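You operate a simulated robot arm through the tools that you are given. There is no shell and no other tool. Be economical: measure what you need, move in short steps, check, and stop when the job is done.

You run a simulated robot arm. Do the job below in one go: nothing can be reset, and whatever is moved stays where it is left.

Task
Move the small purple chip from the eraser to the tester's chip socket and test it.
Fine: eraser lid shut again; tester lever locked and left so; yellow tester button once; leave the rest. Where these are worked on the way, their far stop is far enough and under half their travel is too little: eraser lid.

It is judged by the outcome, as a careful person would: the job done as asked, and still so three seconds after it is handed in. It fails if anything else is knocked over, pushed out of place, dropped, spilled or broken. Lids that push on must go on centred and level and be pressed home; caps that screw on are set level and turned clockwise until they are tight.

Robot
A 6-joint arm with a two-finger parallel gripper, fixed in place. Base frame: the origin is at the foot of the arm, x ahead of it, y to its left, z up; the work surface is at about z = 80. Readings come in cm, rad, newtons and seconds.
With the tool pointing down near the work surface it reaches from about 24 to 64 cm from the base axis. Its first joint turns from -1.152 to 1.152 rad. Payload 2.7 kg.
Tool frame: the origin (TCP) lies between the finger pads and is the grasp point; the fingertips stand 2.3 cm ahead of it; z points along the fingers, y is the line along which they close. The gripper opens to 9.4 cm. The fingers are 3.8 cm wide and 1 cm thick; the gripper's body (5.4 by 9.6 cm) begins 3.9 cm behind the TCP.
Orientation is that of the tool frame in the base frame, as a unit quaternion [x, y, z, w]. With the fingers straight down and closing along the base's y, the tool's x points along the base's -x, its y along +y and its z along -z.

Tools
- The arm moves only by the tool send_rows. Its argument "series" is a list of rows, each a list of 3 entries, a list of its own where there are three numbers: the opening in per cent of the stroke, from 0 (shut) to 100 (fully open), then the shift along the base's x, y, z in units of 100 mm (1.0 is 100 mm), then the turn, a rotation vector about the base's x, y, z in units of 90 degrees (1.0 is 90 degrees). In form: [[hand, [tx, ty, tz], [wx, wy, wz]], ...]. A call has 1 to 20 rows; each row is the pose to reach, as a shift and turn from the pose commanded when the call began. A call with a number of a shift or a turn outside -1 to 1 is refused whole. A row lasts 0.2 s, in which the tool goes at most 5 cm and 0.15 rad; a call with a longer step from one row to the next is refused whole, and so is a gripper value outside its range. Where a pose cannot be reached the arm comes as near as it can. A force on the tool above 40 N (or 10 N above the force at the start of the call, whichever is more), or a blocked arm, ends the call early, and 0.2 s more pass. The fingers move at their own pace (about 4.5 cm/s each) and stop on an object; they squeeze with about 45 N. The grip force told is the motor's: it shows also when the fingers shut on nothing. Time passes only in rows, and 0.2 s behind the last, so rows that repeat a pose let the fingers close. The reply holds the time, the measured pose of the TCP, the force on the tool along the base axes, the opening and the grip force, in the units named above and with some noise, with the torque about the TCP (base axes, N m) and any sound that the robot's microphone picked up.
- Cameras (640 x 400 px; columns grow to the right, rows downward): "scene" is fixed at [8.53, -45.19, 138.56]; the picture's right is [0.60, -0.80, 0.00], its down [-0.58, -0.44, -0.68] and it looks along [0.55, 0.41, -0.73] (base axes); focal length 268 px, centre (320, 200). "wrist" rides on the gripper at [8.6, 1.6, -7.4] in the tool frame; the picture's right is [-0.18, 0.98, 0.00], its down [-0.58, -0.11, -0.81] and it looks along [-0.79, -0.15, 0.59] (tool axes); focal length 243 px, centre (320, 200). There is no depth. A picture from a camera that has moved, and an enlarged one, comes with that camera's place and axes in the base frame and with its lens.
- camera(camera): a new picture of that camera. No time passes.
- enlarge(camera, box): a new picture of the part [left, top, right, bottom] of that camera's present view, enlarged. No time passes.
- hand_in(): hands the job in; it is judged then, once.

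Go step by step. Nothing tells you positions but the pictures and the camera data: compare them with the known pose of the tool, close in by small moves and look again before you grip or let go. The budget is 120 turns and 64 pictures, counting those below and the enlarged ones. Unless the task says otherwise, let go and move clear before handing in, and close with one line.

The tools are called after "Call:" by a JSON object that holds its "fn" and its "kwargs". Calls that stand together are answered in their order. send_rows: Moves the arm, as the interface text tells. Its arguments: {"type":"object","properties":{"series":{"type":"array","items":{"type":"array"}}},"required":["series"]} The other tools are called the same way: camera (camera) takes a picture; enlarge (camera, box) takes an enlarged picture of a part of a camera's view; hand_in () hands the job in.

At the start:

```text
t: 0.0
eef_pos: [30.52, 29.11, 110.73]
tool_rot: [0.001, 1.0, 0.0, 0.0]
wrist_force: [-0.6, 0.2, 0.4]
moment: [-0.01, -0.01, 0.01]
width: 9.38
grip_force: 0.1
```

scene: 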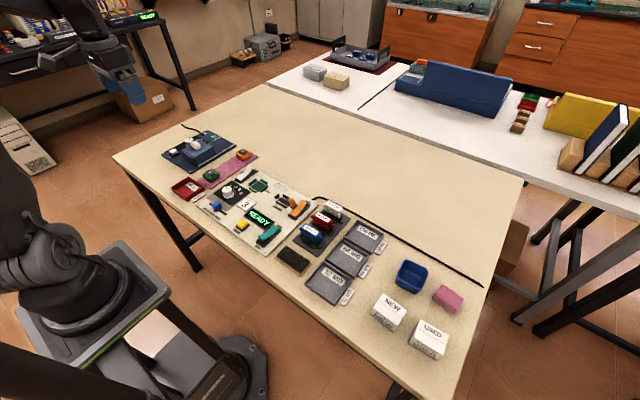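
wrist: 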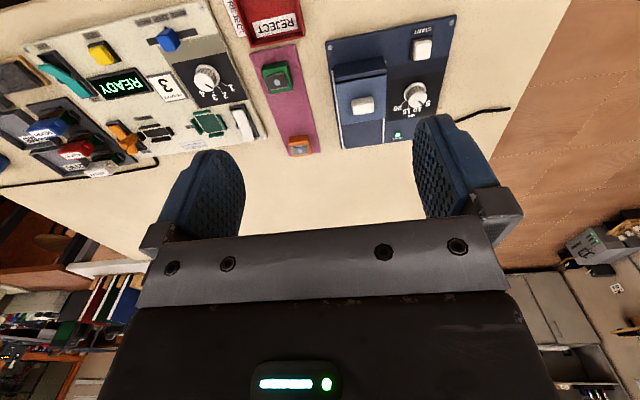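

I see the eraser (blue box at left) with a lid, and the tester (white board with READY display). I'll look closer at both.

Call:
{"fn": "enlarge", "kwargs": {"camera": "scene", "box": [150, 110, 330, 222]}}

Call:
{"fn": "enlarge", "kwargs": {"camera": "wrist", "box": [320, 0, 480, 160]}}

Call:
{"fn": "enlarge", "kwargs": {"camera": "wrist", "box": [0, 0, 320, 200]}}

Call:
{"fn": "enlarge", "kwargs": {"camera": "scene", "box": [200, 165, 320, 255]}}

```text
3.56 times, centred on (240, 166) of scene
camera zoom: at [8.53, -45.19, 138.56], right [0.6, -0.8, 0.0], down [-0.58, -0.44, -0.68], along [0.55, 0.41, -0.73], focal length 952 px, centre (604, 321)
```

zoom: 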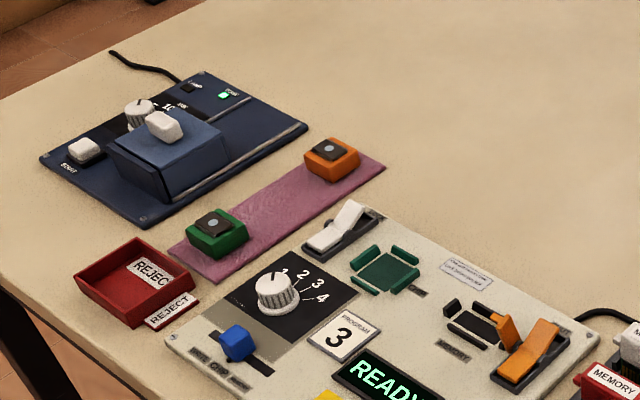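

```text
2.50 times, centred on (400, 80) of wrist
camera zoom: at [21.9, 30.58, 118.09], right [0.18, 0.98, 0.0], down [0.58, -0.11, 0.81], along [0.79, -0.15, -0.59], focal length 606 px, centre (120, 500)
```

zoom: 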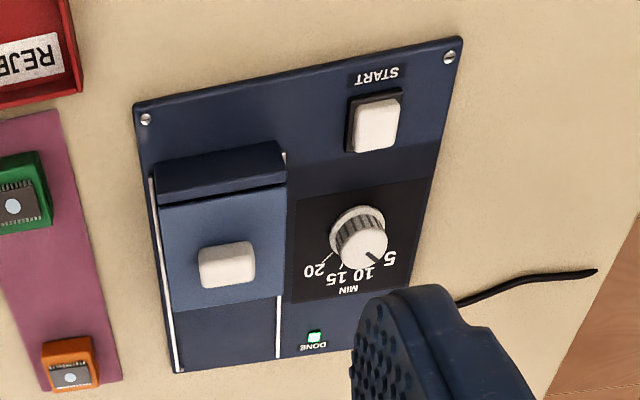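

```text
2.00 times, centred on (160, 100) of wrist
camera zoom: at [21.9, 30.58, 118.09], right [0.18, 0.98, 0.0], down [0.58, -0.11, 0.81], along [0.79, -0.15, -0.59], focal length 485 px, centre (640, 400)
```

zoom: 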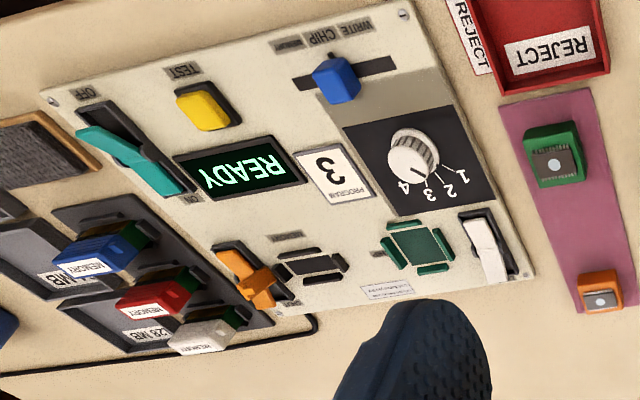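

```text
4.44 times, centred on (260, 210) of scene
camera zoom: at [8.53, -45.19, 138.56], right [0.6, -0.8, 0.0], down [-0.58, -0.44, -0.68], along [0.55, 0.41, -0.73], focal length 1190 px, centre (587, 156)
```

zoom: 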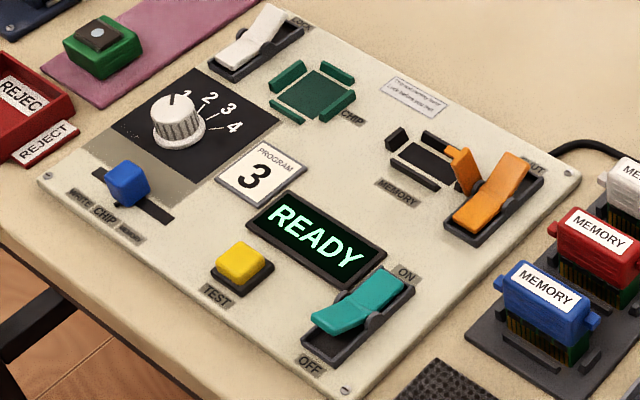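

The eraser has a hood with a white knob on two rails running along x; the tester's green chip socket has a white lever next to it. I move above the eraser knob for a closer look.

Call:
{"fn": "send_rows", "kwargs": {"series": [[100, [0.3, 0.1, 0], [0, 0, 0]], [100, [0.6, 0.2, -0.2], [0, 0, 0]], [100, [0.8, 0.3, -0.5], [0, 0, 0]], [100, [0.8, 0.3, -0.9], [0, 0, 0]], [100, [0.8, 0.3, -0.9], [0, 0, 0]]]}}

Call:
{"fn": "camera", "kwargs": {"camera": "wrist"}}

Call:
{"fn": "enlarge", "kwargs": {"camera": "scene", "box": [150, 110, 270, 185]}}

```text
t: 1.2
eef_pos: [38.72, 32.14, 101.87]
tool_rot: [0.0, 1.0, 0.0, 0.0]
wrist_force: [-0.2, 0.0, 0.4]
moment: [0.0, 0.02, 0.01]
width: 9.38
grip_force: 0.1
```

```text
57 pictures are left
camera wrist: at [30.02, 33.65, 109.18], right [0.18, 0.98, 0.0], down [0.58, -0.11, 0.81], along [0.79, -0.15, -0.59], focal length 243 px, centre (320, 200)
```

wrist: 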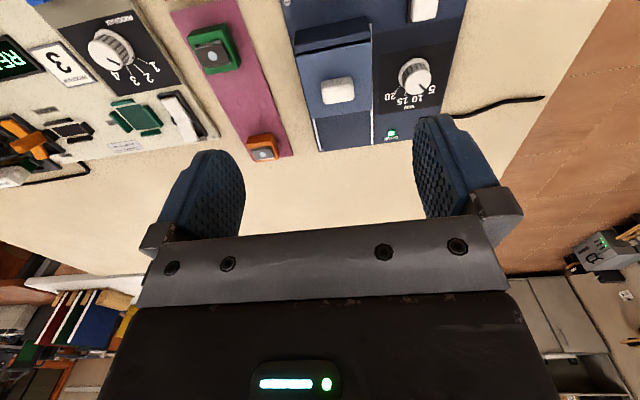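

```text
5.33 times, centred on (210, 148) of scene
camera zoom: at [8.54, -45.19, 138.56], right [0.6, -0.8, 0.0], down [-0.58, -0.44, -0.68], along [0.55, 0.41, -0.73], focal length 1428 px, centre (907, 480)
```

zoom: 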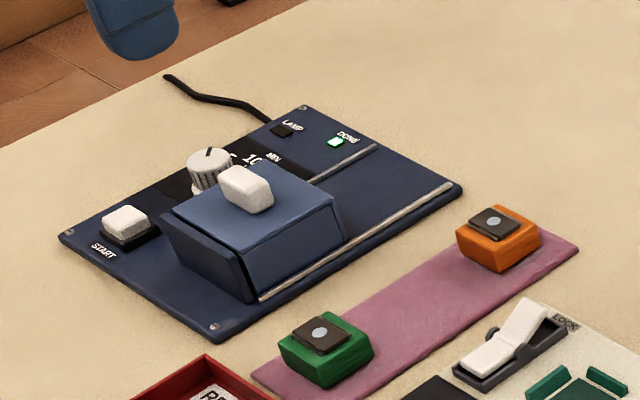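

Knob appears around (43.8, 33, 85). I move lower behind it with a narrower opening to refine.

Call:
{"fn": "send_rows", "kwargs": {"series": [[50, [0.1, 0.05, -0.3], [0, 0, 0]], [50, [0.2, 0.09, -0.6], [0, 0, 0]], [50, [0.3, 0.09, -0.9], [0, 0, 0]], [50, [0.3, 0.09, -0.95], [0, 0, 0]], [50, [0.3, 0.09, -0.95], [0, 0, 0]]]}}

Call:
{"fn": "camera", "kwargs": {"camera": "wrist"}}

Call:
{"fn": "enlarge", "kwargs": {"camera": "scene", "box": [150, 100, 270, 175]}}

```text
t: 2.4
eef_pos: [41.77, 32.8, 92.19]
tool_rot: [0.0, 1.0, 0.0, 0.0]
wrist_force: [-0.2, -0.5, -0.1]
moment: [0.01, 0.01, -0.02]
width: 4.69
grip_force: 0.1
```

```text
55 pictures are left
camera wrist: at [33.05, 34.42, 99.59], right [0.18, 0.98, 0.0], down [0.58, -0.11, 0.81], along [0.79, -0.15, -0.59], focal length 243 px, centre (320, 200)
```

wrist: 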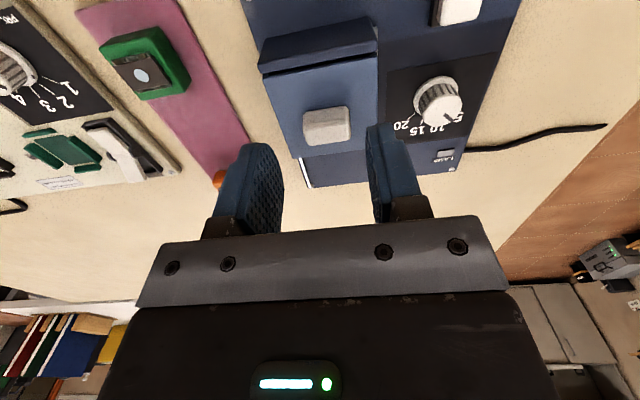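

```text
5.33 times, centred on (210, 138) of scene
camera zoom: at [8.54, -45.19, 138.56], right [0.6, -0.8, 0.0], down [-0.58, -0.44, -0.68], along [0.55, 0.41, -0.73], focal length 1428 px, centre (907, 533)
```

zoom: 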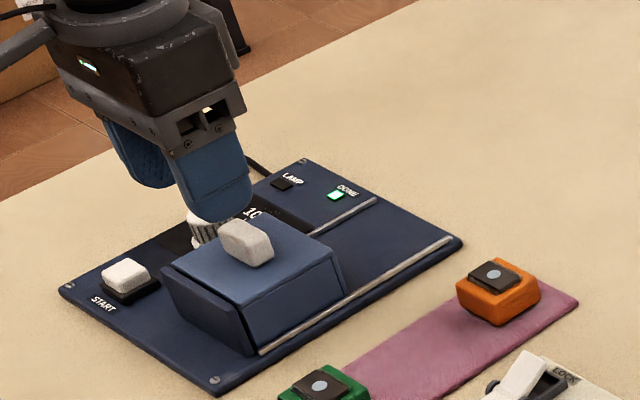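

Knob triangulates to (43.6, 33.0, ~85.3). I go down around it and check.

Call:
{"fn": "send_rows", "kwargs": {"series": [[55, [0.18, 0.02, -0.1], [0, 0, 0]], [55, [0.18, 0.02, -0.3], [0, 0, 0]], [55, [0.18, 0.02, -0.45], [0, 0, 0]], [55, [0.18, 0.02, -0.5], [0, 0, 0]]]}}

Call:
{"fn": "camera", "kwargs": {"camera": "wrist"}}

Call:
{"fn": "enlarge", "kwargs": {"camera": "scene", "box": [150, 100, 270, 175]}}

```text
t: 3.4
eef_pos: [43.46, 33.05, 87.19]
tool_rot: [0.0, 1.0, 0.0, 0.0]
wrist_force: [0.4, -0.7, -0.3]
moment: [-0.02, -0.01, 0.0]
width: 5.17
grip_force: 0.0
```

```text
53 pictures are left
camera wrist: at [34.75, 34.6, 94.52], right [0.18, 0.98, 0.0], down [0.58, -0.11, 0.81], along [0.79, -0.15, -0.59], focal length 243 px, centre (320, 200)
```

wrist: 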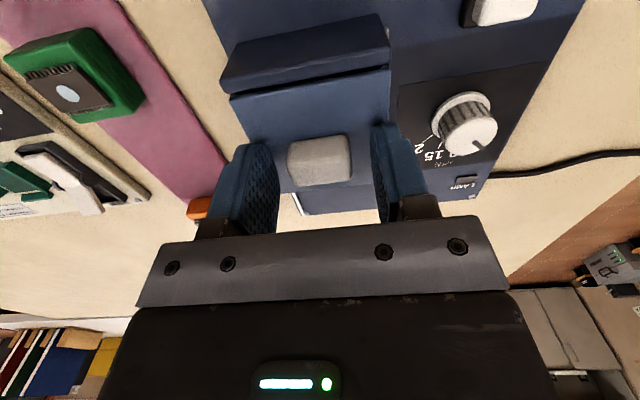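

```text
5.33 times, centred on (210, 138) of scene
camera zoom: at [8.54, -45.19, 138.56], right [0.6, -0.8, 0.0], down [-0.58, -0.44, -0.68], along [0.55, 0.41, -0.73], focal length 1428 px, centre (907, 533)
```

zoom: 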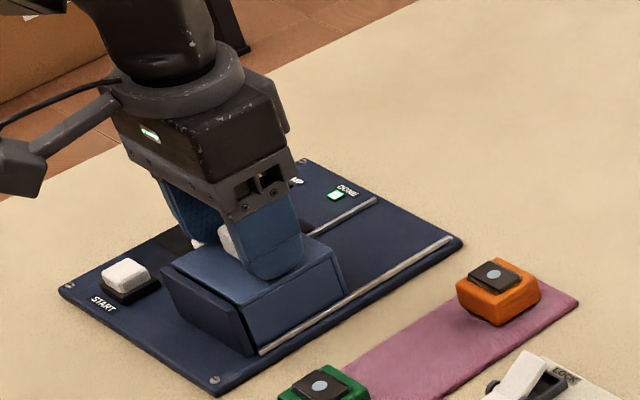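

The knob sits between the fingers. I close on it and slide the hood toward +x.

Call:
{"fn": "send_rows", "kwargs": {"series": [[20, [0, 0, 0], [0, 0, 0]], [20, [0, 0, 0], [0, 0, 0]], [20, [0, 0, 0], [0, 0, 0]], [20, [0.1, 0, 0], [0, 0, 0]], [20, [0.2, 0, 0], [0, 0, 0]], [20, [0.3, 0, 0], [0, 0, 0]], [20, [0.4, 0, 0], [0, 0, 0]], [20, [0.5, 0, 0], [0, 0, 0]], [20, [0.6, 0, 0], [0, 0, 0]], [20, [0.7, 0, 0], [0, 0, 0]], [20, [0.8, 0, 0], [0, 0, 0]]]}}

Call:
{"fn": "camera", "kwargs": {"camera": "wrist"}}

Call:
{"fn": "enlarge", "kwargs": {"camera": "scene", "box": [150, 100, 270, 175]}}

```text
t: 5.8
eef_pos: [51.25, 33.07, 87.14]
tool_rot: [0.001, 1.0, -0.002, -0.002]
wrist_force: [-9.0, -19.1, -1.6]
moment: [0.04, -1.14, 0.01]
width: 3.17
grip_force: 45.8
```

```text
51 pictures are left
camera wrist: at [42.6, 34.62, 94.55], right [0.19, 0.98, 0.0], down [0.58, -0.11, 0.8], along [0.79, -0.15, -0.59], focal length 243 px, centre (320, 200)
```

wrist: 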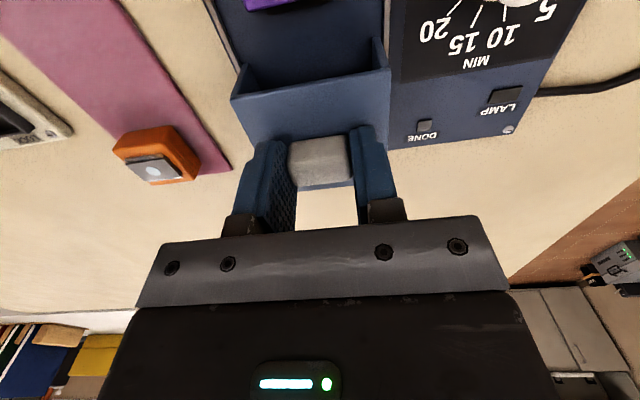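

```text
5.33 times, centred on (210, 138) of scene
camera zoom: at [8.51, -45.24, 138.55], right [0.6, -0.8, 0.0], down [-0.58, -0.44, -0.68], along [0.55, 0.41, -0.73], focal length 1428 px, centre (907, 533)
```

zoom: 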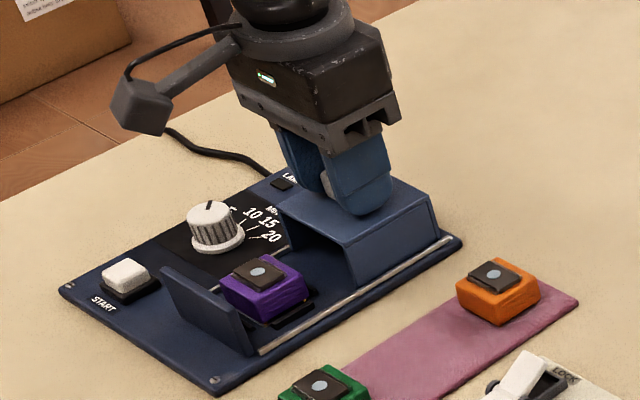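

The hood slid and the purple chip is exposed. I nudge on to find the far stop.

Call:
{"fn": "send_rows", "kwargs": {"series": [[20, [0.04, 0, 0], [0, 0, 0]], [20, [0.08, 0, 0], [0, 0, 0]], [20, [0.12, 0, 0], [0, 0, 0]], [20, [0.15, 0, 0], [0, 0, 0]]]}}

```text
t: 6.3
eef_pos: [51.33, 33.03, 87.18]
tool_rot: [0.001, 1.0, -0.005, -0.009]
wrist_force: [-9.6, -5.5, 6.6]
moment: [0.13, 0.34, -0.06]
width: 3.21
grip_force: 44.8
stopped in row 2: the force on the tool passed its limit at 43 N (the readings are from after the stop); the commanded pose is now the measured one
```

That's the far stop. I let go, rise and move back to view the chip.

Call:
{"fn": "send_rows", "kwargs": {"series": [[55, [0, 0, 0], [0, 0, 0]], [55, [0, 0, 0], [0, 0, 0]], [55, [0, 0, 0.3], [0, 0, 0]], [55, [-0.3, 0, 0.6], [0, 0, 0]], [55, [-0.7, 0, 0.7], [0, 0, 0]], [55, [-0.95, 0, 0.7], [0, 0, 0]], [55, [-0.95, 0, 0.7], [0, 0, 0]]]}}

Call:
{"fn": "camera", "kwargs": {"camera": "wrist"}}

Call:
{"fn": "enlarge", "kwargs": {"camera": "scene", "box": [160, 120, 220, 170]}}

```text
t: 7.9
eef_pos: [41.63, 32.97, 94.14]
tool_rot: [0.0, 1.0, -0.001, -0.007]
wrist_force: [-0.4, 0.1, 0.3]
moment: [0.03, -0.02, 0.03]
width: 5.17
grip_force: 0.0
```

```text
49 pictures are left
camera wrist: at [33.21, 34.57, 101.63], right [0.18, 0.98, -0.01], down [0.59, -0.1, 0.8], along [0.78, -0.15, -0.6], focal length 243 px, centre (320, 200)
```

wrist: 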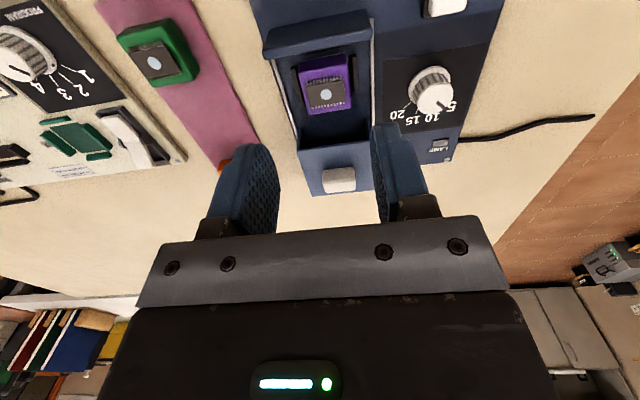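

```text
8.00 times, centred on (190, 145) of scene
camera zoom: at [8.53, -45.19, 138.56], right [0.6, -0.8, 0.0], down [-0.58, -0.44, -0.68], along [0.55, 0.41, -0.73], focal length 2142 px, centre (1360, 640)
```

zoom: 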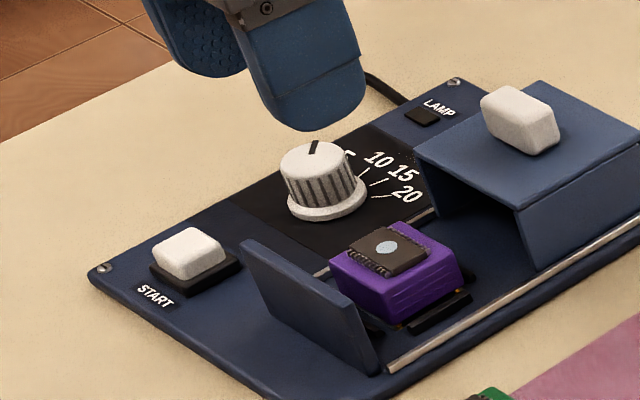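

Call:
{"fn": "enlarge", "kwargs": {"camera": "wrist", "box": [260, 0, 400, 140]}}

Call:
{"fn": "enlarge", "kwargs": {"camera": "wrist", "box": [0, 60, 200, 200]}}

```text
2.86 times, centred on (330, 70) of wrist
camera zoom: at [33.21, 34.57, 101.63], right [0.18, 0.98, -0.01], down [0.59, -0.1, 0.8], along [0.78, -0.15, -0.6], focal length 693 px, centre (291, 571)
```

zoom: 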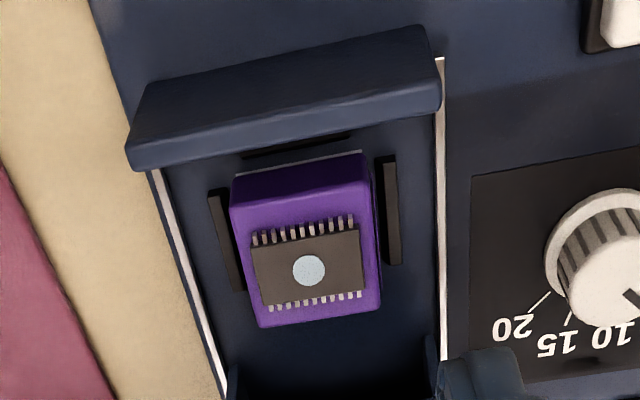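

```text
2.86 times, centred on (100, 130) of wrist
camera zoom: at [33.21, 34.57, 101.63], right [0.18, 0.98, -0.01], down [0.59, -0.1, 0.8], along [0.78, -0.15, -0.6], focal length 693 px, centre (949, 400)
```

zoom: 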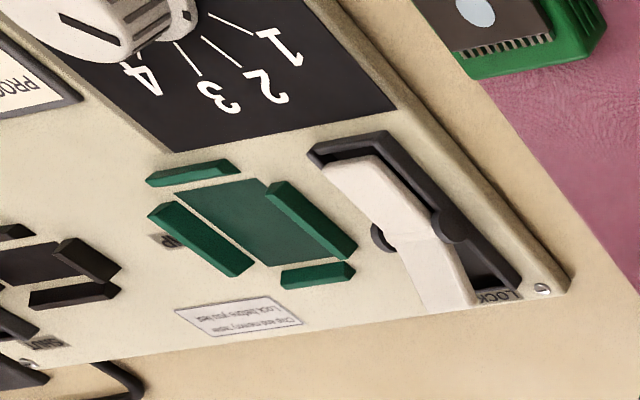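

The chip carrier is about (43.2, 33.0), top near z 83. I straighten the small tilt and go down above it.

Call:
{"fn": "send_rows", "kwargs": {"series": [[55, [0.16, 0.0, -0.1], [0.001, -0.009, 0]], [55, [0.17, 0.0, -0.35], [0.001, -0.009, 0]], [55, [0.17, 0.0, -0.65], [0.001, -0.009, 0]], [55, [0.17, 0.0, -0.75], [0.001, -0.009, 0]], [55, [0.17, 0.0, -0.75], [0.001, -0.009, 0]]]}}

Call:
{"fn": "camera", "kwargs": {"camera": "wrist"}}

Call:
{"fn": "enlarge", "kwargs": {"camera": "scene", "box": [150, 100, 230, 170]}}

```text
t: 9.1
eef_pos: [43.37, 33.09, 86.47]
tool_rot: [0.0, 1.0, -0.003, -0.001]
wrist_force: [1.0, 0.8, -0.9]
moment: [-0.02, -0.01, 0.0]
width: 5.16
grip_force: 0.1
```

```text
45 pictures are left
camera wrist: at [34.71, 34.73, 93.82], right [0.18, 0.98, 0.0], down [0.58, -0.11, 0.81], along [0.79, -0.15, -0.59], focal length 243 px, centre (320, 200)
```

wrist: 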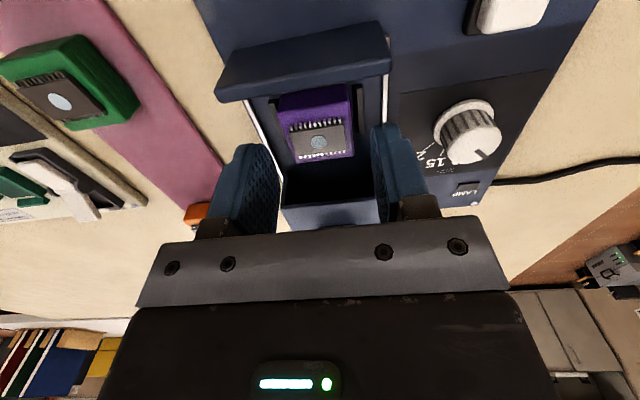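

```text
5.71 times, centred on (190, 135) of scene
camera zoom: at [8.54, -45.19, 138.56], right [0.6, -0.8, 0.0], down [-0.58, -0.44, -0.68], along [0.55, 0.41, -0.73], focal length 1530 px, centre (1063, 571)
```

zoom: 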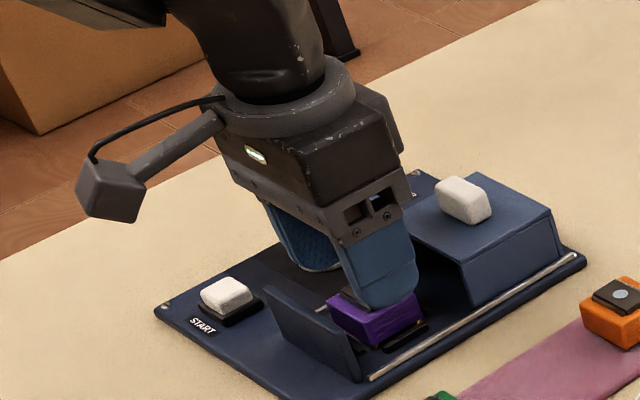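

Alignment is good (dot at ~43.4, 33.0). I lower 2 cm and close on the carrier.

Call:
{"fn": "send_rows", "kwargs": {"series": [[55, [0, -0.01, -0.1], [0, 0, 0]], [55, [0, -0.01, -0.18], [0, 0, 0]], [55, [0, -0.01, -0.2], [0, 0, 0]], [20, [0, -0.01, -0.2], [0, 0, 0]], [20, [0, -0.01, -0.2], [0, 0, 0]], [20, [0, -0.01, -0.2], [0, 0, 0]]]}}

Call:
{"fn": "enlarge", "kwargs": {"camera": "wrist", "box": [200, 20, 440, 220]}}

Call:
{"fn": "enlarge", "kwargs": {"camera": "scene", "box": [170, 120, 230, 170]}}

```text
t: 10.5
eef_pos: [43.53, 32.89, 84.63]
tool_rot: [0.0, 1.0, -0.003, 0.0]
wrist_force: [0.7, 0.8, 0.4]
moment: [0.03, 0.02, -0.02]
width: 3.64
grip_force: 45.2
```

```text
2.00 times, centred on (320, 120) of wrist
camera zoom: at [34.85, 34.61, 92.01], right [0.18, 0.98, 0.0], down [0.58, -0.11, 0.81], along [0.79, -0.15, -0.59], focal length 485 px, centre (320, 360)
```

zoom: 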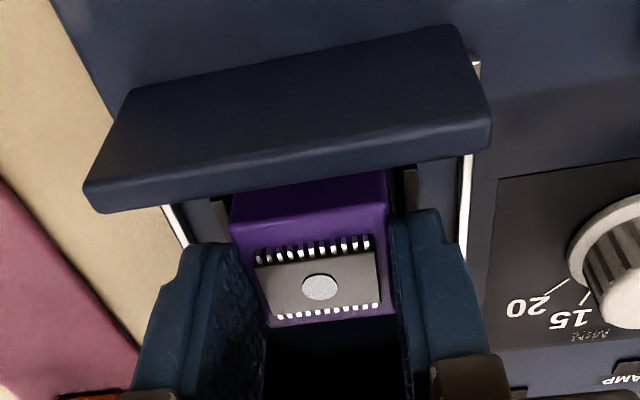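

```text
8.00 times, centred on (200, 145) of scene
camera zoom: at [8.53, -45.19, 138.56], right [0.6, -0.8, 0.0], down [-0.58, -0.44, -0.68], along [0.55, 0.41, -0.73], focal length 2142 px, centre (1280, 640)
```

zoom: 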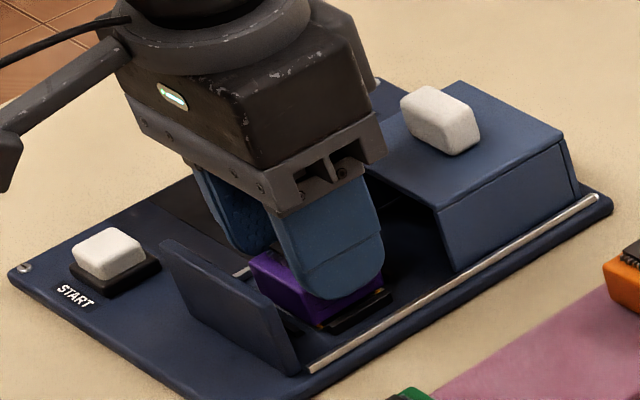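

The carrier is gripped. I lift straight up and check.

Call:
{"fn": "send_rows", "kwargs": {"series": [[20, [0, 0, 0.1], [0, 0, 0]], [20, [0, 0, 0.25], [0, 0, 0]], [20, [0, 0, 0.5], [0, 0, 0]], [20, [0, 0, 0.8], [0, 0, 0]], [20, [0, 0, 1.0], [0, 0, 0]], [20, [0, 0, 1.0], [0, 0, 0]]]}}

Call:
{"fn": "camera", "kwargs": {"camera": "wrist"}}

```text
t: 11.9
eef_pos: [43.55, 33.08, 94.59]
tool_rot: [0.0, 1.0, -0.003, 0.0]
wrist_force: [0.6, -0.6, -1.5]
moment: [-0.01, 0.03, 0.0]
width: 3.64
grip_force: 44.8
```

```text
41 pictures are left
camera wrist: at [34.94, 34.61, 101.92], right [0.18, 0.98, 0.0], down [0.58, -0.11, 0.81], along [0.79, -0.15, -0.59], focal length 243 px, centre (320, 200)
```

wrist: 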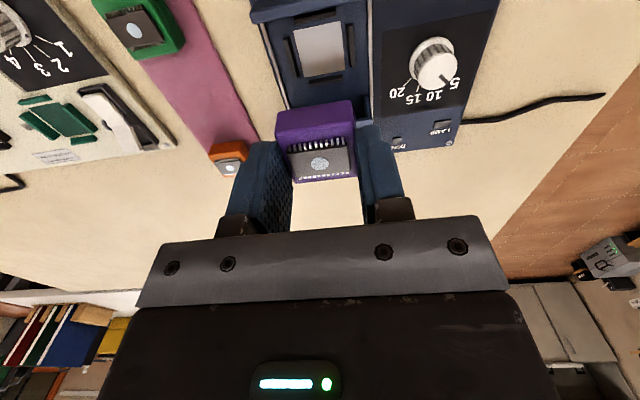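

Chip is in hand. I record where the empty recess appears from 10 cm above, as a reference for aligning on the tester socket.

Call:
{"fn": "enlarge", "kwargs": {"camera": "wrist", "box": [250, 0, 410, 100]}}

Call:
{"fn": "send_rows", "kwargs": {"series": [[20, [0.02, -0.4, 0.2], [0, 0, 0]], [20, [0.04, -0.8, 0.2], [0, 0, 0]], [20, [0.05, -1.0, 0.2], [0, 0, 0]]]}}

Call:
{"fn": "send_rows", "kwargs": {"series": [[20, [0.02, -0.4, 0], [0, 0, 0]], [20, [0.04, -0.8, 0], [0, 0, 0]], [20, [0.05, -1.0, 0], [0, 0, 0]]]}}

Call:
{"fn": "send_rows", "kwargs": {"series": [[20, [0, -0.35, -0.1], [0, 0, 0]], [20, [0, -0.68, -0.2], [0, 0, 0]], [20, [0, -0.68, -0.2], [0, 0, 0]], [20, [0, -0.68, -0.2], [0, 0, 0]]]}}

Call:
{"fn": "camera", "kwargs": {"camera": "wrist"}}

Call:
{"fn": "enlarge", "kwargs": {"camera": "wrist", "box": [250, 0, 410, 100]}}

```text
4.00 times, centred on (330, 50) of wrist
camera zoom: at [34.94, 34.61, 101.92], right [0.18, 0.98, 0.0], down [0.58, -0.11, 0.81], along [0.79, -0.15, -0.59], focal length 970 px, centre (280, 800)
```

zoom: 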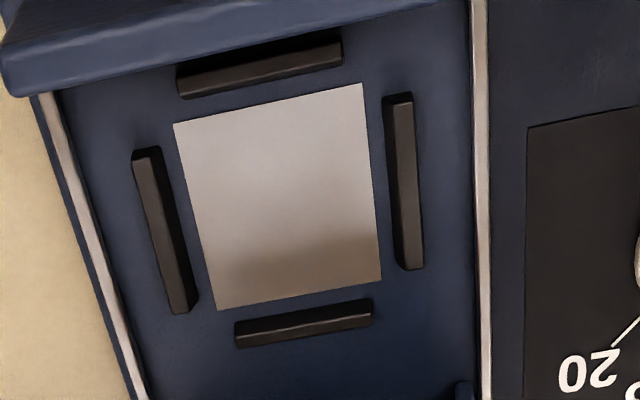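

```text
t: 12.7
eef_pos: [44.0, 22.8, 96.56]
tool_rot: [0.0, 1.0, -0.002, 0.0]
wrist_force: [0.0, 1.6, -0.4]
moment: [0.01, 0.0, 0.0]
width: 3.65
grip_force: 44.8
```

```text
t: 13.5
eef_pos: [44.61, 12.81, 96.45]
tool_rot: [0.0, 1.0, -0.003, -0.001]
wrist_force: [-0.2, 0.1, -0.4]
moment: [0.05, -0.01, 0.01]
width: 3.65
grip_force: 44.6
```

```text
t: 14.5
eef_pos: [44.48, 6.11, 94.57]
tool_rot: [0.0, 1.0, -0.003, 0.001]
wrist_force: [-0.3, 0.6, -0.4]
moment: [-0.02, -0.02, 0.01]
width: 3.66
grip_force: 44.9
```

```text
39 pictures are left
camera wrist: at [35.95, 7.77, 101.9], right [0.18, 0.98, 0.0], down [0.58, -0.11, 0.81], along [0.79, -0.15, -0.59], focal length 243 px, centre (320, 200)
```

wrist: 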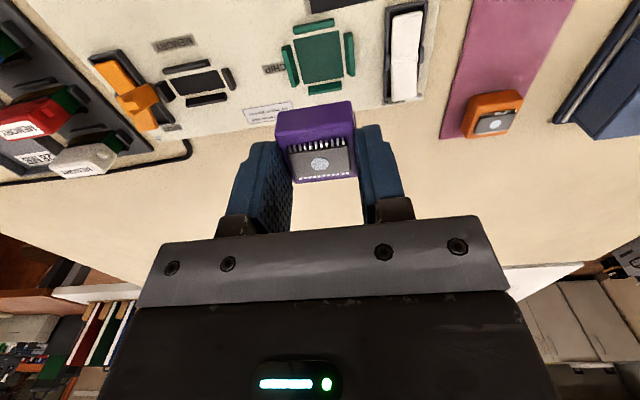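

```text
4.00 times, centred on (330, 50) of wrist
camera zoom: at [35.95, 7.77, 101.9], right [0.18, 0.98, 0.0], down [0.58, -0.11, 0.81], along [0.79, -0.15, -0.59], focal length 970 px, centre (280, 800)
```

zoom: 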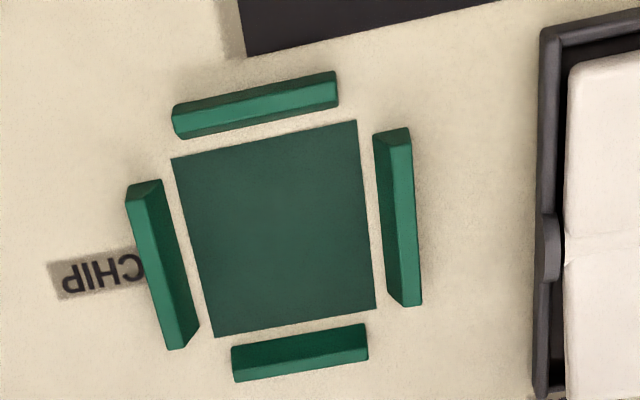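

The sockets match in height and angle; the tester socket is off by about (+0.57, −0.18) cm. I correct, and lower most of the way.

Call:
{"fn": "send_rows", "kwargs": {"series": [[20, [0.057, -0.018, 0], [0, 0, 0]], [20, [0.057, -0.018, 0], [0, 0, 0]], [20, [0.057, -0.018, 0], [0, 0, 0]]]}}

Call:
{"fn": "enlarge", "kwargs": {"camera": "wrist", "box": [250, 0, 410, 100]}}

```text
t: 15.3
eef_pos: [45.12, 5.99, 94.57]
tool_rot: [0.0, 1.0, -0.002, 0.0]
wrist_force: [-0.2, 0.0, 0.0]
moment: [-0.01, 0.03, 0.01]
width: 3.65
grip_force: 44.9
```

```text
4.00 times, centred on (330, 50) of wrist
camera zoom: at [36.5, 7.64, 101.92], right [0.18, 0.98, 0.0], down [0.58, -0.11, 0.81], along [0.79, -0.15, -0.59], focal length 970 px, centre (280, 800)
```

zoom: 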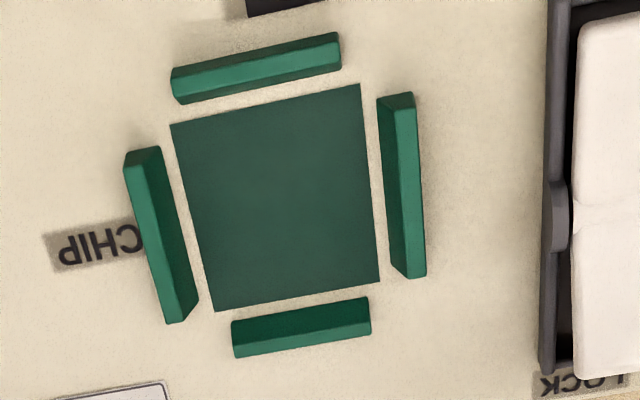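

Aligned within half a millimetre. I lower in to just above seating and check.

Call:
{"fn": "send_rows", "kwargs": {"series": [[20, [0.0, -0.004, -0.3], [0, 0, 0]], [20, [0.0, -0.004, -0.6], [0, 0, 0]], [20, [0.0, -0.004, -0.8], [0, 0, 0]], [20, [0.0, -0.004, -0.8], [0, 0, 0]]]}}

Call:
{"fn": "camera", "kwargs": {"camera": "wrist"}}

Call:
{"fn": "enlarge", "kwargs": {"camera": "scene", "box": [220, 150, 310, 220]}}

```text
t: 16.3
eef_pos: [45.08, 6.02, 86.46]
tool_rot: [0.0, 1.0, -0.003, 0.0]
wrist_force: [-0.5, 0.2, -1.4]
moment: [0.0, 0.0, -0.02]
width: 3.63
grip_force: 45.0
```

```text
36 pictures are left
camera wrist: at [36.46, 7.69, 93.86], right [0.18, 0.98, 0.0], down [0.58, -0.11, 0.81], along [0.79, -0.15, -0.59], focal length 243 px, centre (320, 200)
```

wrist: 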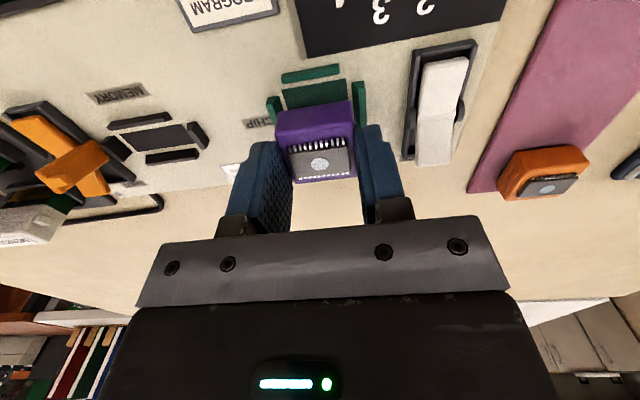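

```text
5.71 times, centred on (265, 185) of scene
camera zoom: at [8.54, -45.19, 138.56], right [0.6, -0.8, 0.0], down [-0.58, -0.44, -0.68], along [0.55, 0.41, -0.73], focal length 1530 px, centre (634, 286)
```

zoom: 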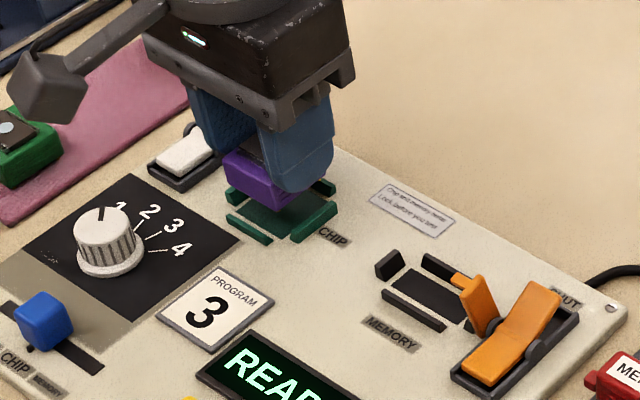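

Centered over the socket. I lower to seating height in small steps.

Call:
{"fn": "send_rows", "kwargs": {"series": [[20, [0, 0, -0.08], [0, 0, 0]], [20, [0, 0, -0.13], [0, 0, 0]], [20, [0, 0, -0.16], [0, 0, 0]], [20, [0, 0, -0.18], [0, 0, 0]], [20, [0, 0, -0.19], [0, 0, 0]], [20, [0, 0, -0.19], [0, 0, 0]]]}}

Call:
{"fn": "enlarge", "kwargs": {"camera": "scene", "box": [230, 160, 290, 205]}}

Call:
{"fn": "enlarge", "kwargs": {"camera": "wrist", "box": [200, 20, 440, 220]}}

```text
t: 17.7
eef_pos: [45.33, 6.06, 84.77]
tool_rot: [-0.001, 1.0, -0.003, 0.0]
wrist_force: [-11.5, -0.4, 24.1]
moment: [0.07, 0.39, 0.0]
width: 3.65
grip_force: 44.4
```

```text
8.89 times, centred on (260, 182) of scene
camera zoom: at [8.48, -45.19, 138.56], right [0.6, -0.8, 0.0], down [-0.58, -0.44, -0.69], along [0.55, 0.41, -0.73], focal length 2380 px, centre (853, 356)
```

zoom: 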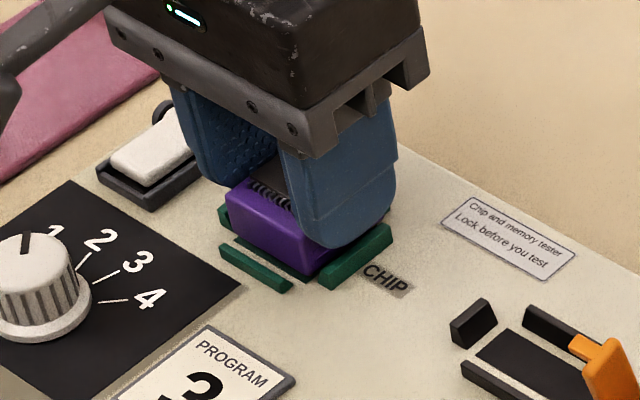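

```text
2.00 times, centred on (320, 120) of wrist
camera zoom: at [36.47, 7.59, 92.18], right [0.18, 0.98, 0.0], down [0.58, -0.11, 0.81], along [0.79, -0.15, -0.59], focal length 485 px, centre (320, 360)
```

zoom: 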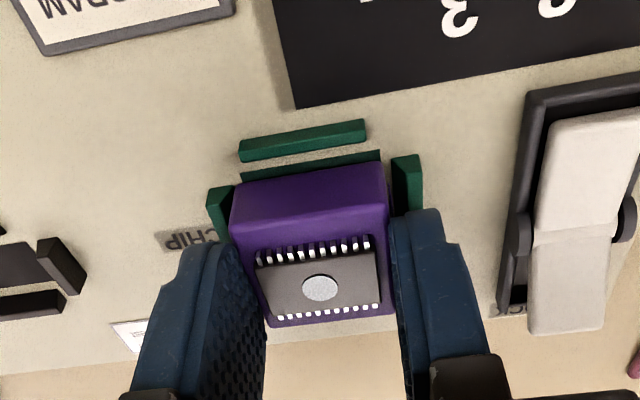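

There is contact at about 24 N, slightly higher than in the eraser. I relieve the press and look at whether the chip is down between the walls.

Call:
{"fn": "send_rows", "kwargs": {"series": [[20, [0, 0, 0.01], [0, 0, 0]], [20, [0, 0, 0.02], [0, 0, 0]], [20, [0, 0, 0.02], [0, 0, 0]]]}}

Call:
{"fn": "enlarge", "kwargs": {"camera": "wrist", "box": [260, 70, 380, 170]}}

Call:
{"fn": "enlarge", "kwargs": {"camera": "scene", "box": [245, 175, 275, 198]}}

```text
t: 18.5
eef_pos: [45.17, 6.05, 84.86]
tool_rot: [0.0, 1.0, -0.003, 0.001]
wrist_force: [-1.7, 2.1, 5.3]
moment: [0.09, 0.11, 0.02]
width: 3.65
grip_force: 45.3
```

```text
4.00 times, centred on (320, 120) of wrist
camera zoom: at [36.47, 7.58, 92.2], right [0.18, 0.98, 0.0], down [0.58, -0.11, 0.81], along [0.79, -0.15, -0.59], focal length 970 px, centre (320, 520)
```

zoom: 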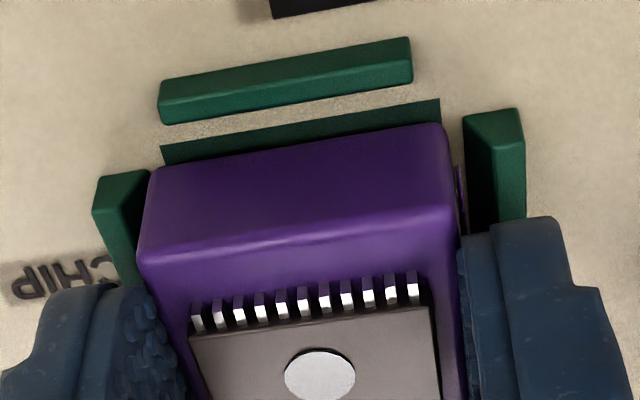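

```text
16.00 times, centred on (260, 186) of scene
camera zoom: at [8.52, -45.19, 138.56], right [0.6, -0.8, 0.0], down [-0.58, -0.44, -0.68], along [0.55, 0.41, -0.73], focal length 4283 px, centre (1280, 416)
```

zoom: 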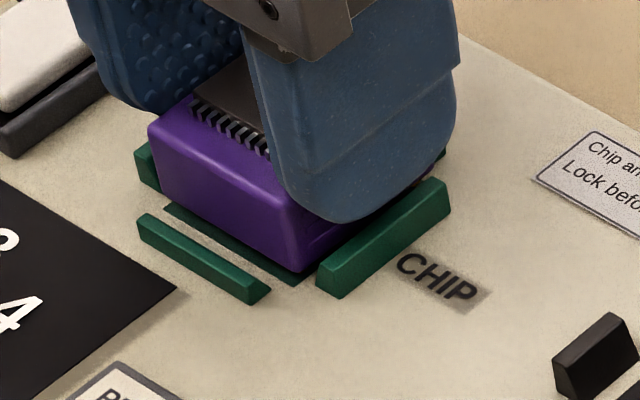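

The fingertips seem to rest on the taller side walls with the chip about 1–2 mm off its pad, well centred. I open gently to let it settle, rise, and inspect.

Call:
{"fn": "send_rows", "kwargs": {"series": [[42, [0, 0, 0], [0, 0, 0]], [48, [0, 0, 0], [0, 0, 0]], [50, [0, 0, 0], [0, 0, 0]], [50, [0, 0, 0.1], [0, 0, 0]], [50, [0, 0, 0.3], [0, 0, 0]], [50, [0, 0, 0.6], [0, 0, 0]], [50, [-0.2, 0, 1.0], [0, 0, 0]], [50, [-0.2, 0, 1.0], [0, 0, 0]]]}}

Call:
{"fn": "enlarge", "kwargs": {"camera": "wrist", "box": [250, 0, 450, 160]}}

Call:
{"fn": "enlarge", "kwargs": {"camera": "scene", "box": [240, 165, 280, 198]}}

```text
t: 20.3
eef_pos: [43.2, 5.99, 94.88]
tool_rot: [0.001, 1.0, -0.003, 0.0]
wrist_force: [0.0, 0.2, 0.8]
moment: [0.0, -0.01, -0.02]
width: 4.71
grip_force: 0.0
```

```text
2.50 times, centred on (350, 80) of wrist
camera zoom: at [34.42, 7.52, 102.37], right [0.18, 0.98, 0.0], down [0.58, -0.11, 0.81], along [0.79, -0.15, -0.59], focal length 606 px, centre (245, 500)
```

zoom: 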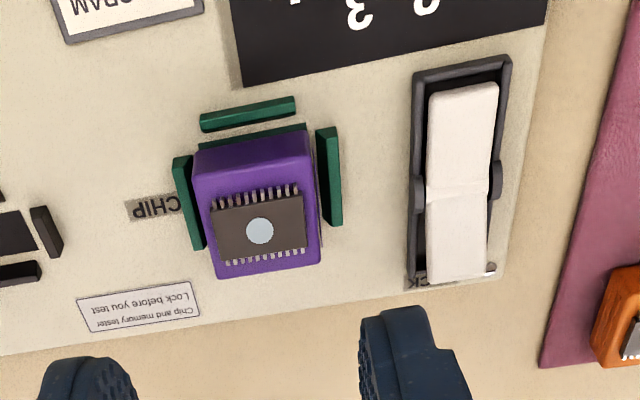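

```text
12.12 times, centred on (260, 182) of scene
camera zoom: at [8.53, -45.19, 138.56], right [0.6, -0.8, 0.0], down [-0.58, -0.44, -0.68], along [0.55, 0.41, -0.73], focal length 3245 px, centre (1047, 424)
```

zoom: 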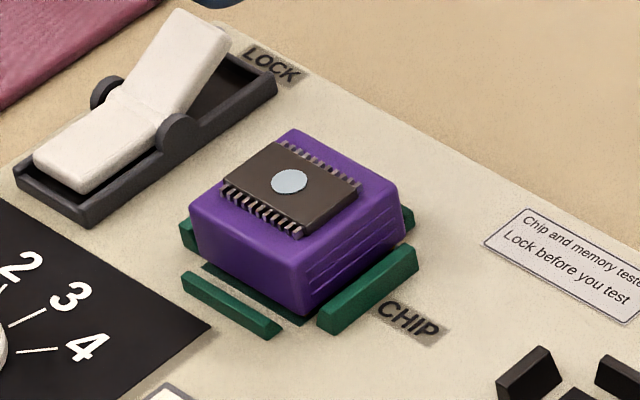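

Call:
{"fn": "enlarge", "kwargs": {"camera": "wrist", "box": [310, 30, 400, 120]}}

```text
4.44 times, centred on (355, 75) of wrist
camera zoom: at [34.42, 7.52, 102.37], right [0.18, 0.98, 0.0], down [0.58, -0.11, 0.81], along [0.79, -0.15, -0.59], focal length 1078 px, centre (164, 756)
```

zoom: 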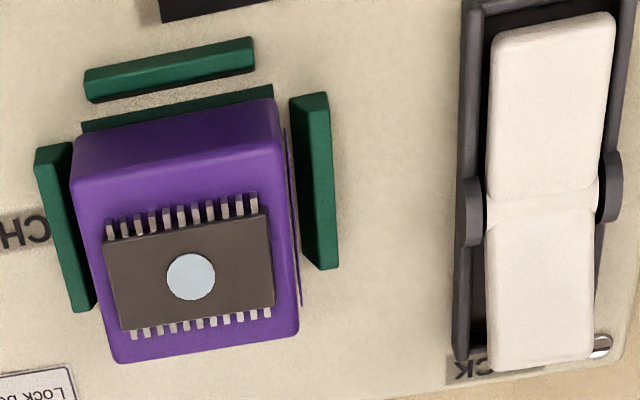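

The chip sits between the walls, but about 1–1.5 mm toward +x. I regrip slightly higher, shift it back by that amount, and release.

Call:
{"fn": "send_rows", "kwargs": {"series": [[50, [0.2, 0, -0.3], [0, 0, 0]], [50, [0.2, 0, -0.6], [0, 0, 0]], [50, [0.2, 0, -0.85], [0, 0, 0]], [50, [0.2, 0, -0.97], [0, 0, 0]], [50, [0.2, 0, -0.97], [0, 0, 0]], [25, [0.2, 0, -0.97], [0, 0, 0]], [25, [0.2, 0, -0.97], [0, 0, 0]], [25, [0.2, 0, -0.97], [0, 0, 0]]]}}

Call:
{"fn": "send_rows", "kwargs": {"series": [[25, [-0.008, 0, 0], [0, 0, 0]], [25, [-0.015, 0, 0], [0, 0, 0]], [25, [-0.015, 0, -0.01], [0, 0, 0]], [25, [-0.015, 0, -0.02], [0, 0, 0]], [25, [-0.015, 0, -0.02], [0, 0, 0]]]}}

Call:
{"fn": "enlarge", "kwargs": {"camera": "wrist", "box": [260, 70, 380, 170]}}

```text
t: 22.1
eef_pos: [45.28, 5.84, 85.25]
tool_rot: [0.0, 1.0, -0.003, -0.001]
wrist_force: [-0.6, 0.4, 0.7]
moment: [0.0, 0.01, 0.03]
width: 3.66
grip_force: 44.8
```

```text
t: 23.3
eef_pos: [45.18, 5.82, 85.14]
tool_rot: [0.001, 1.0, -0.002, 0.002]
wrist_force: [-6.2, 2.6, 24.5]
moment: [0.07, 0.41, -0.02]
width: 3.67
grip_force: 45.0
```

```text
4.00 times, centred on (320, 120) of wrist
camera zoom: at [36.42, 7.55, 92.51], right [0.18, 0.98, 0.0], down [0.58, -0.11, 0.81], along [0.79, -0.15, -0.59], focal length 970 px, centre (320, 520)
```

zoom: 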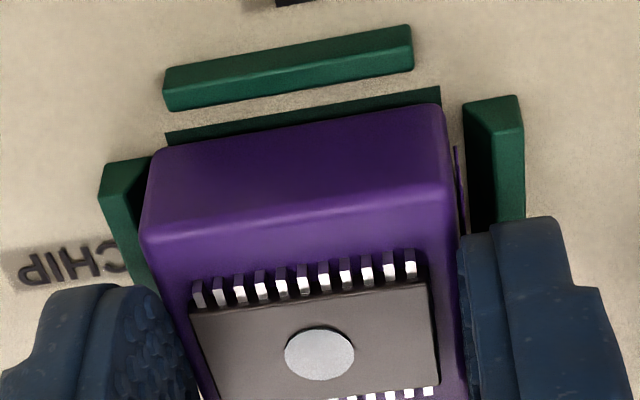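

The chip bottoms on the pad (contact at fingertip height above the walls). I shift it one more millimetre toward −x, then release and rise.

Call:
{"fn": "send_rows", "kwargs": {"series": [[25, [0, 0, 0.02], [0, 0, 0]], [25, [-0.006, 0, 0.03], [0, 0, 0]], [25, [-0.012, 0, 0.03], [0, 0, 0]], [25, [-0.012, 0, 0.02], [0, 0, 0]], [25, [-0.012, 0, 0.01], [0, 0, 0]], [42, [-0.012, 0, 0.01], [0, 0, 0]], [50, [-0.012, 0, 0.01], [0, 0, 0]], [50, [-0.012, 0, 0.01], [0, 0, 0]], [50, [-0.012, 0, 0.3], [0, 0, 0]], [50, [-0.1, 0, 0.7], [0, 0, 0]], [50, [-0.2, 0, 1.0], [0, 0, 0]], [50, [-0.2, 0, 1.0], [0, 0, 0]]]}}

Call:
{"fn": "enlarge", "kwargs": {"camera": "wrist", "box": [310, 30, 400, 120]}}

Call:
{"fn": "enlarge", "kwargs": {"camera": "scene", "box": [240, 165, 280, 198]}}

```text
t: 25.9
eef_pos: [43.07, 5.89, 94.99]
tool_rot: [0.001, 1.0, -0.002, 0.0]
wrist_force: [-1.0, -1.2, -0.9]
moment: [0.02, 0.02, 0.0]
width: 4.71
grip_force: 0.1
```

```text
4.44 times, centred on (355, 75) of wrist
camera zoom: at [34.4, 7.5, 102.47], right [0.18, 0.98, 0.0], down [0.58, -0.11, 0.81], along [0.79, -0.15, -0.59], focal length 1078 px, centre (164, 756)
```

zoom: 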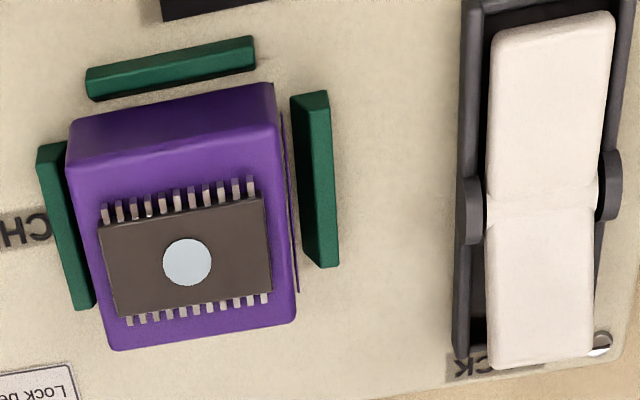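

```text
12.12 times, centred on (260, 182) of scene
camera zoom: at [8.53, -45.19, 138.56], right [0.6, -0.8, 0.0], down [-0.58, -0.44, -0.68], along [0.55, 0.41, -0.73], focal length 3245 px, centre (1047, 424)
```

zoom: 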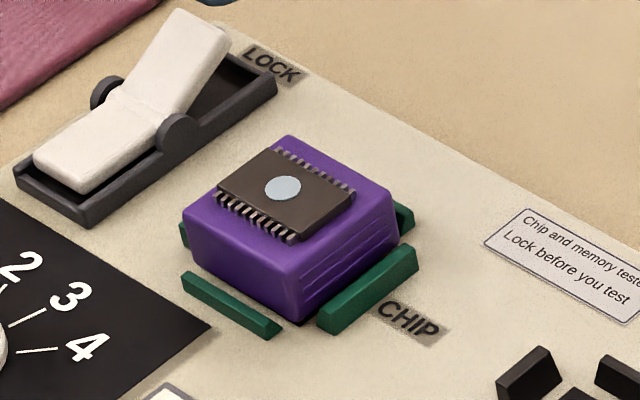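

The chip now sits squared over the pad. The LOCK end of the white lever is at about (48, 12.2, 83.5); I close the fingers and move over it.

Call:
{"fn": "send_rows", "kwargs": {"series": [[0, [0.2, 0.3, 0], [0, 0, 0]], [0, [0.51, 0.63, -0.1], [0, 0, 0]], [0, [0.51, 0.63, -0.4], [0, 0, 0]], [0, [0.51, 0.63, -0.6], [0, 0, 0]], [0, [0.51, 0.63, -0.6], [0, 0, 0]]]}}

Call:
{"fn": "camera", "kwargs": {"camera": "wrist"}}

Call:
{"fn": "enlarge", "kwargs": {"camera": "scene", "box": [220, 135, 290, 200]}}

```text
t: 27.1
eef_pos: [48.16, 12.33, 89.08]
tool_rot: [0.0, 1.0, -0.003, 0.0]
wrist_force: [-0.3, 0.1, 0.4]
moment: [0.01, 0.01, 0.0]
width: 0.02
grip_force: 42.4
```

```text
24 pictures are left
camera wrist: at [39.47, 13.95, 96.43], right [0.18, 0.98, 0.0], down [0.58, -0.11, 0.81], along [0.79, -0.15, -0.59], focal length 243 px, centre (320, 200)
```

wrist: 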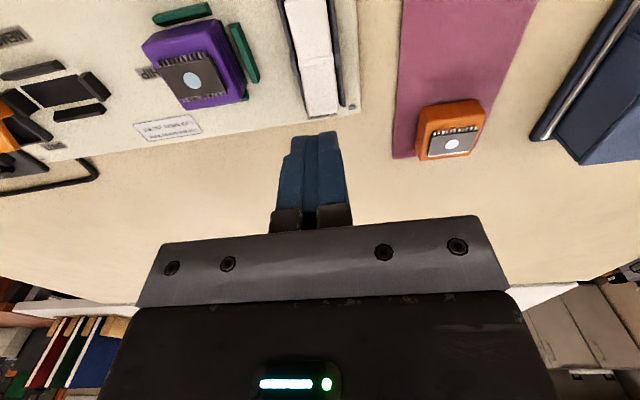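

```text
6.15 times, centred on (255, 168) of scene
camera zoom: at [8.54, -45.19, 138.56], right [0.6, -0.8, 0.0], down [-0.58, -0.44, -0.68], along [0.55, 0.41, -0.73], focal length 1647 px, centre (720, 400)
```

zoom: 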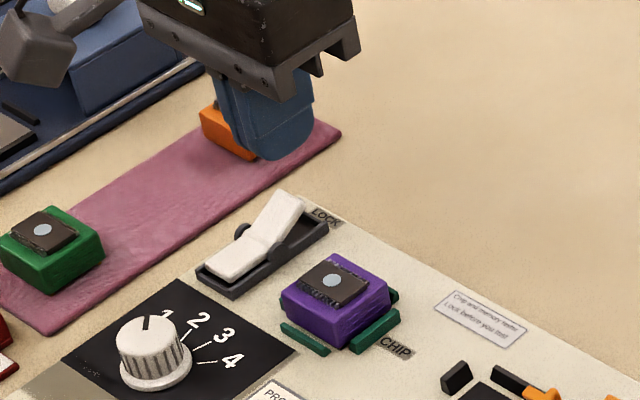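

Lever tip is at about (48.0, 12.5). I press down on it slowly.

Call:
{"fn": "send_rows", "kwargs": {"series": [[0, [0, 0.015, -0.15], [0, 0, 0]], [0, [0, 0.015, -0.28], [0, 0, 0]], [0, [0, 0.015, -0.34], [0, 0, 0]], [0, [0, 0.015, -0.38], [0, 0, 0]], [0, [0, 0.015, -0.42], [0, 0, 0]], [0, [0, 0.015, -0.45], [0, 0, 0]], [0, [0, 0.015, -0.48], [0, 0, 0]]]}}

Call:
{"fn": "enlarge", "kwargs": {"camera": "scene", "box": [220, 135, 290, 200]}}

```text
t: 28.7
eef_pos: [48.07, 12.36, 84.56]
tool_rot: [0.0, 1.0, -0.002, 0.0]
wrist_force: [-13.1, -3.9, 32.5]
moment: [-0.04, 0.93, 0.02]
width: 0.02
grip_force: 43.0
```

```text
6.15 times, centred on (255, 168) of scene
camera zoom: at [8.46, -45.21, 138.56], right [0.6, -0.8, 0.0], down [-0.58, -0.44, -0.69], along [0.55, 0.41, -0.73], focal length 1647 px, centre (720, 400)
```

zoom: 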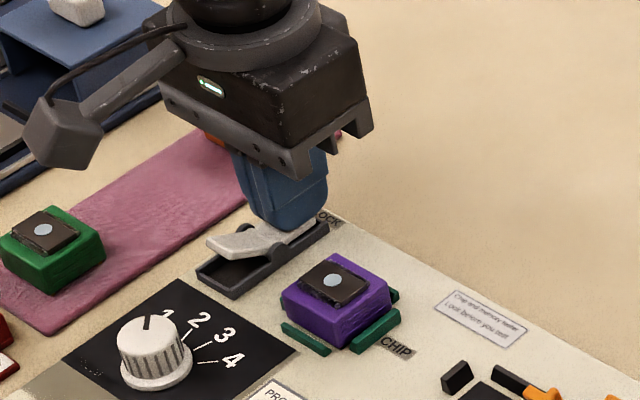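

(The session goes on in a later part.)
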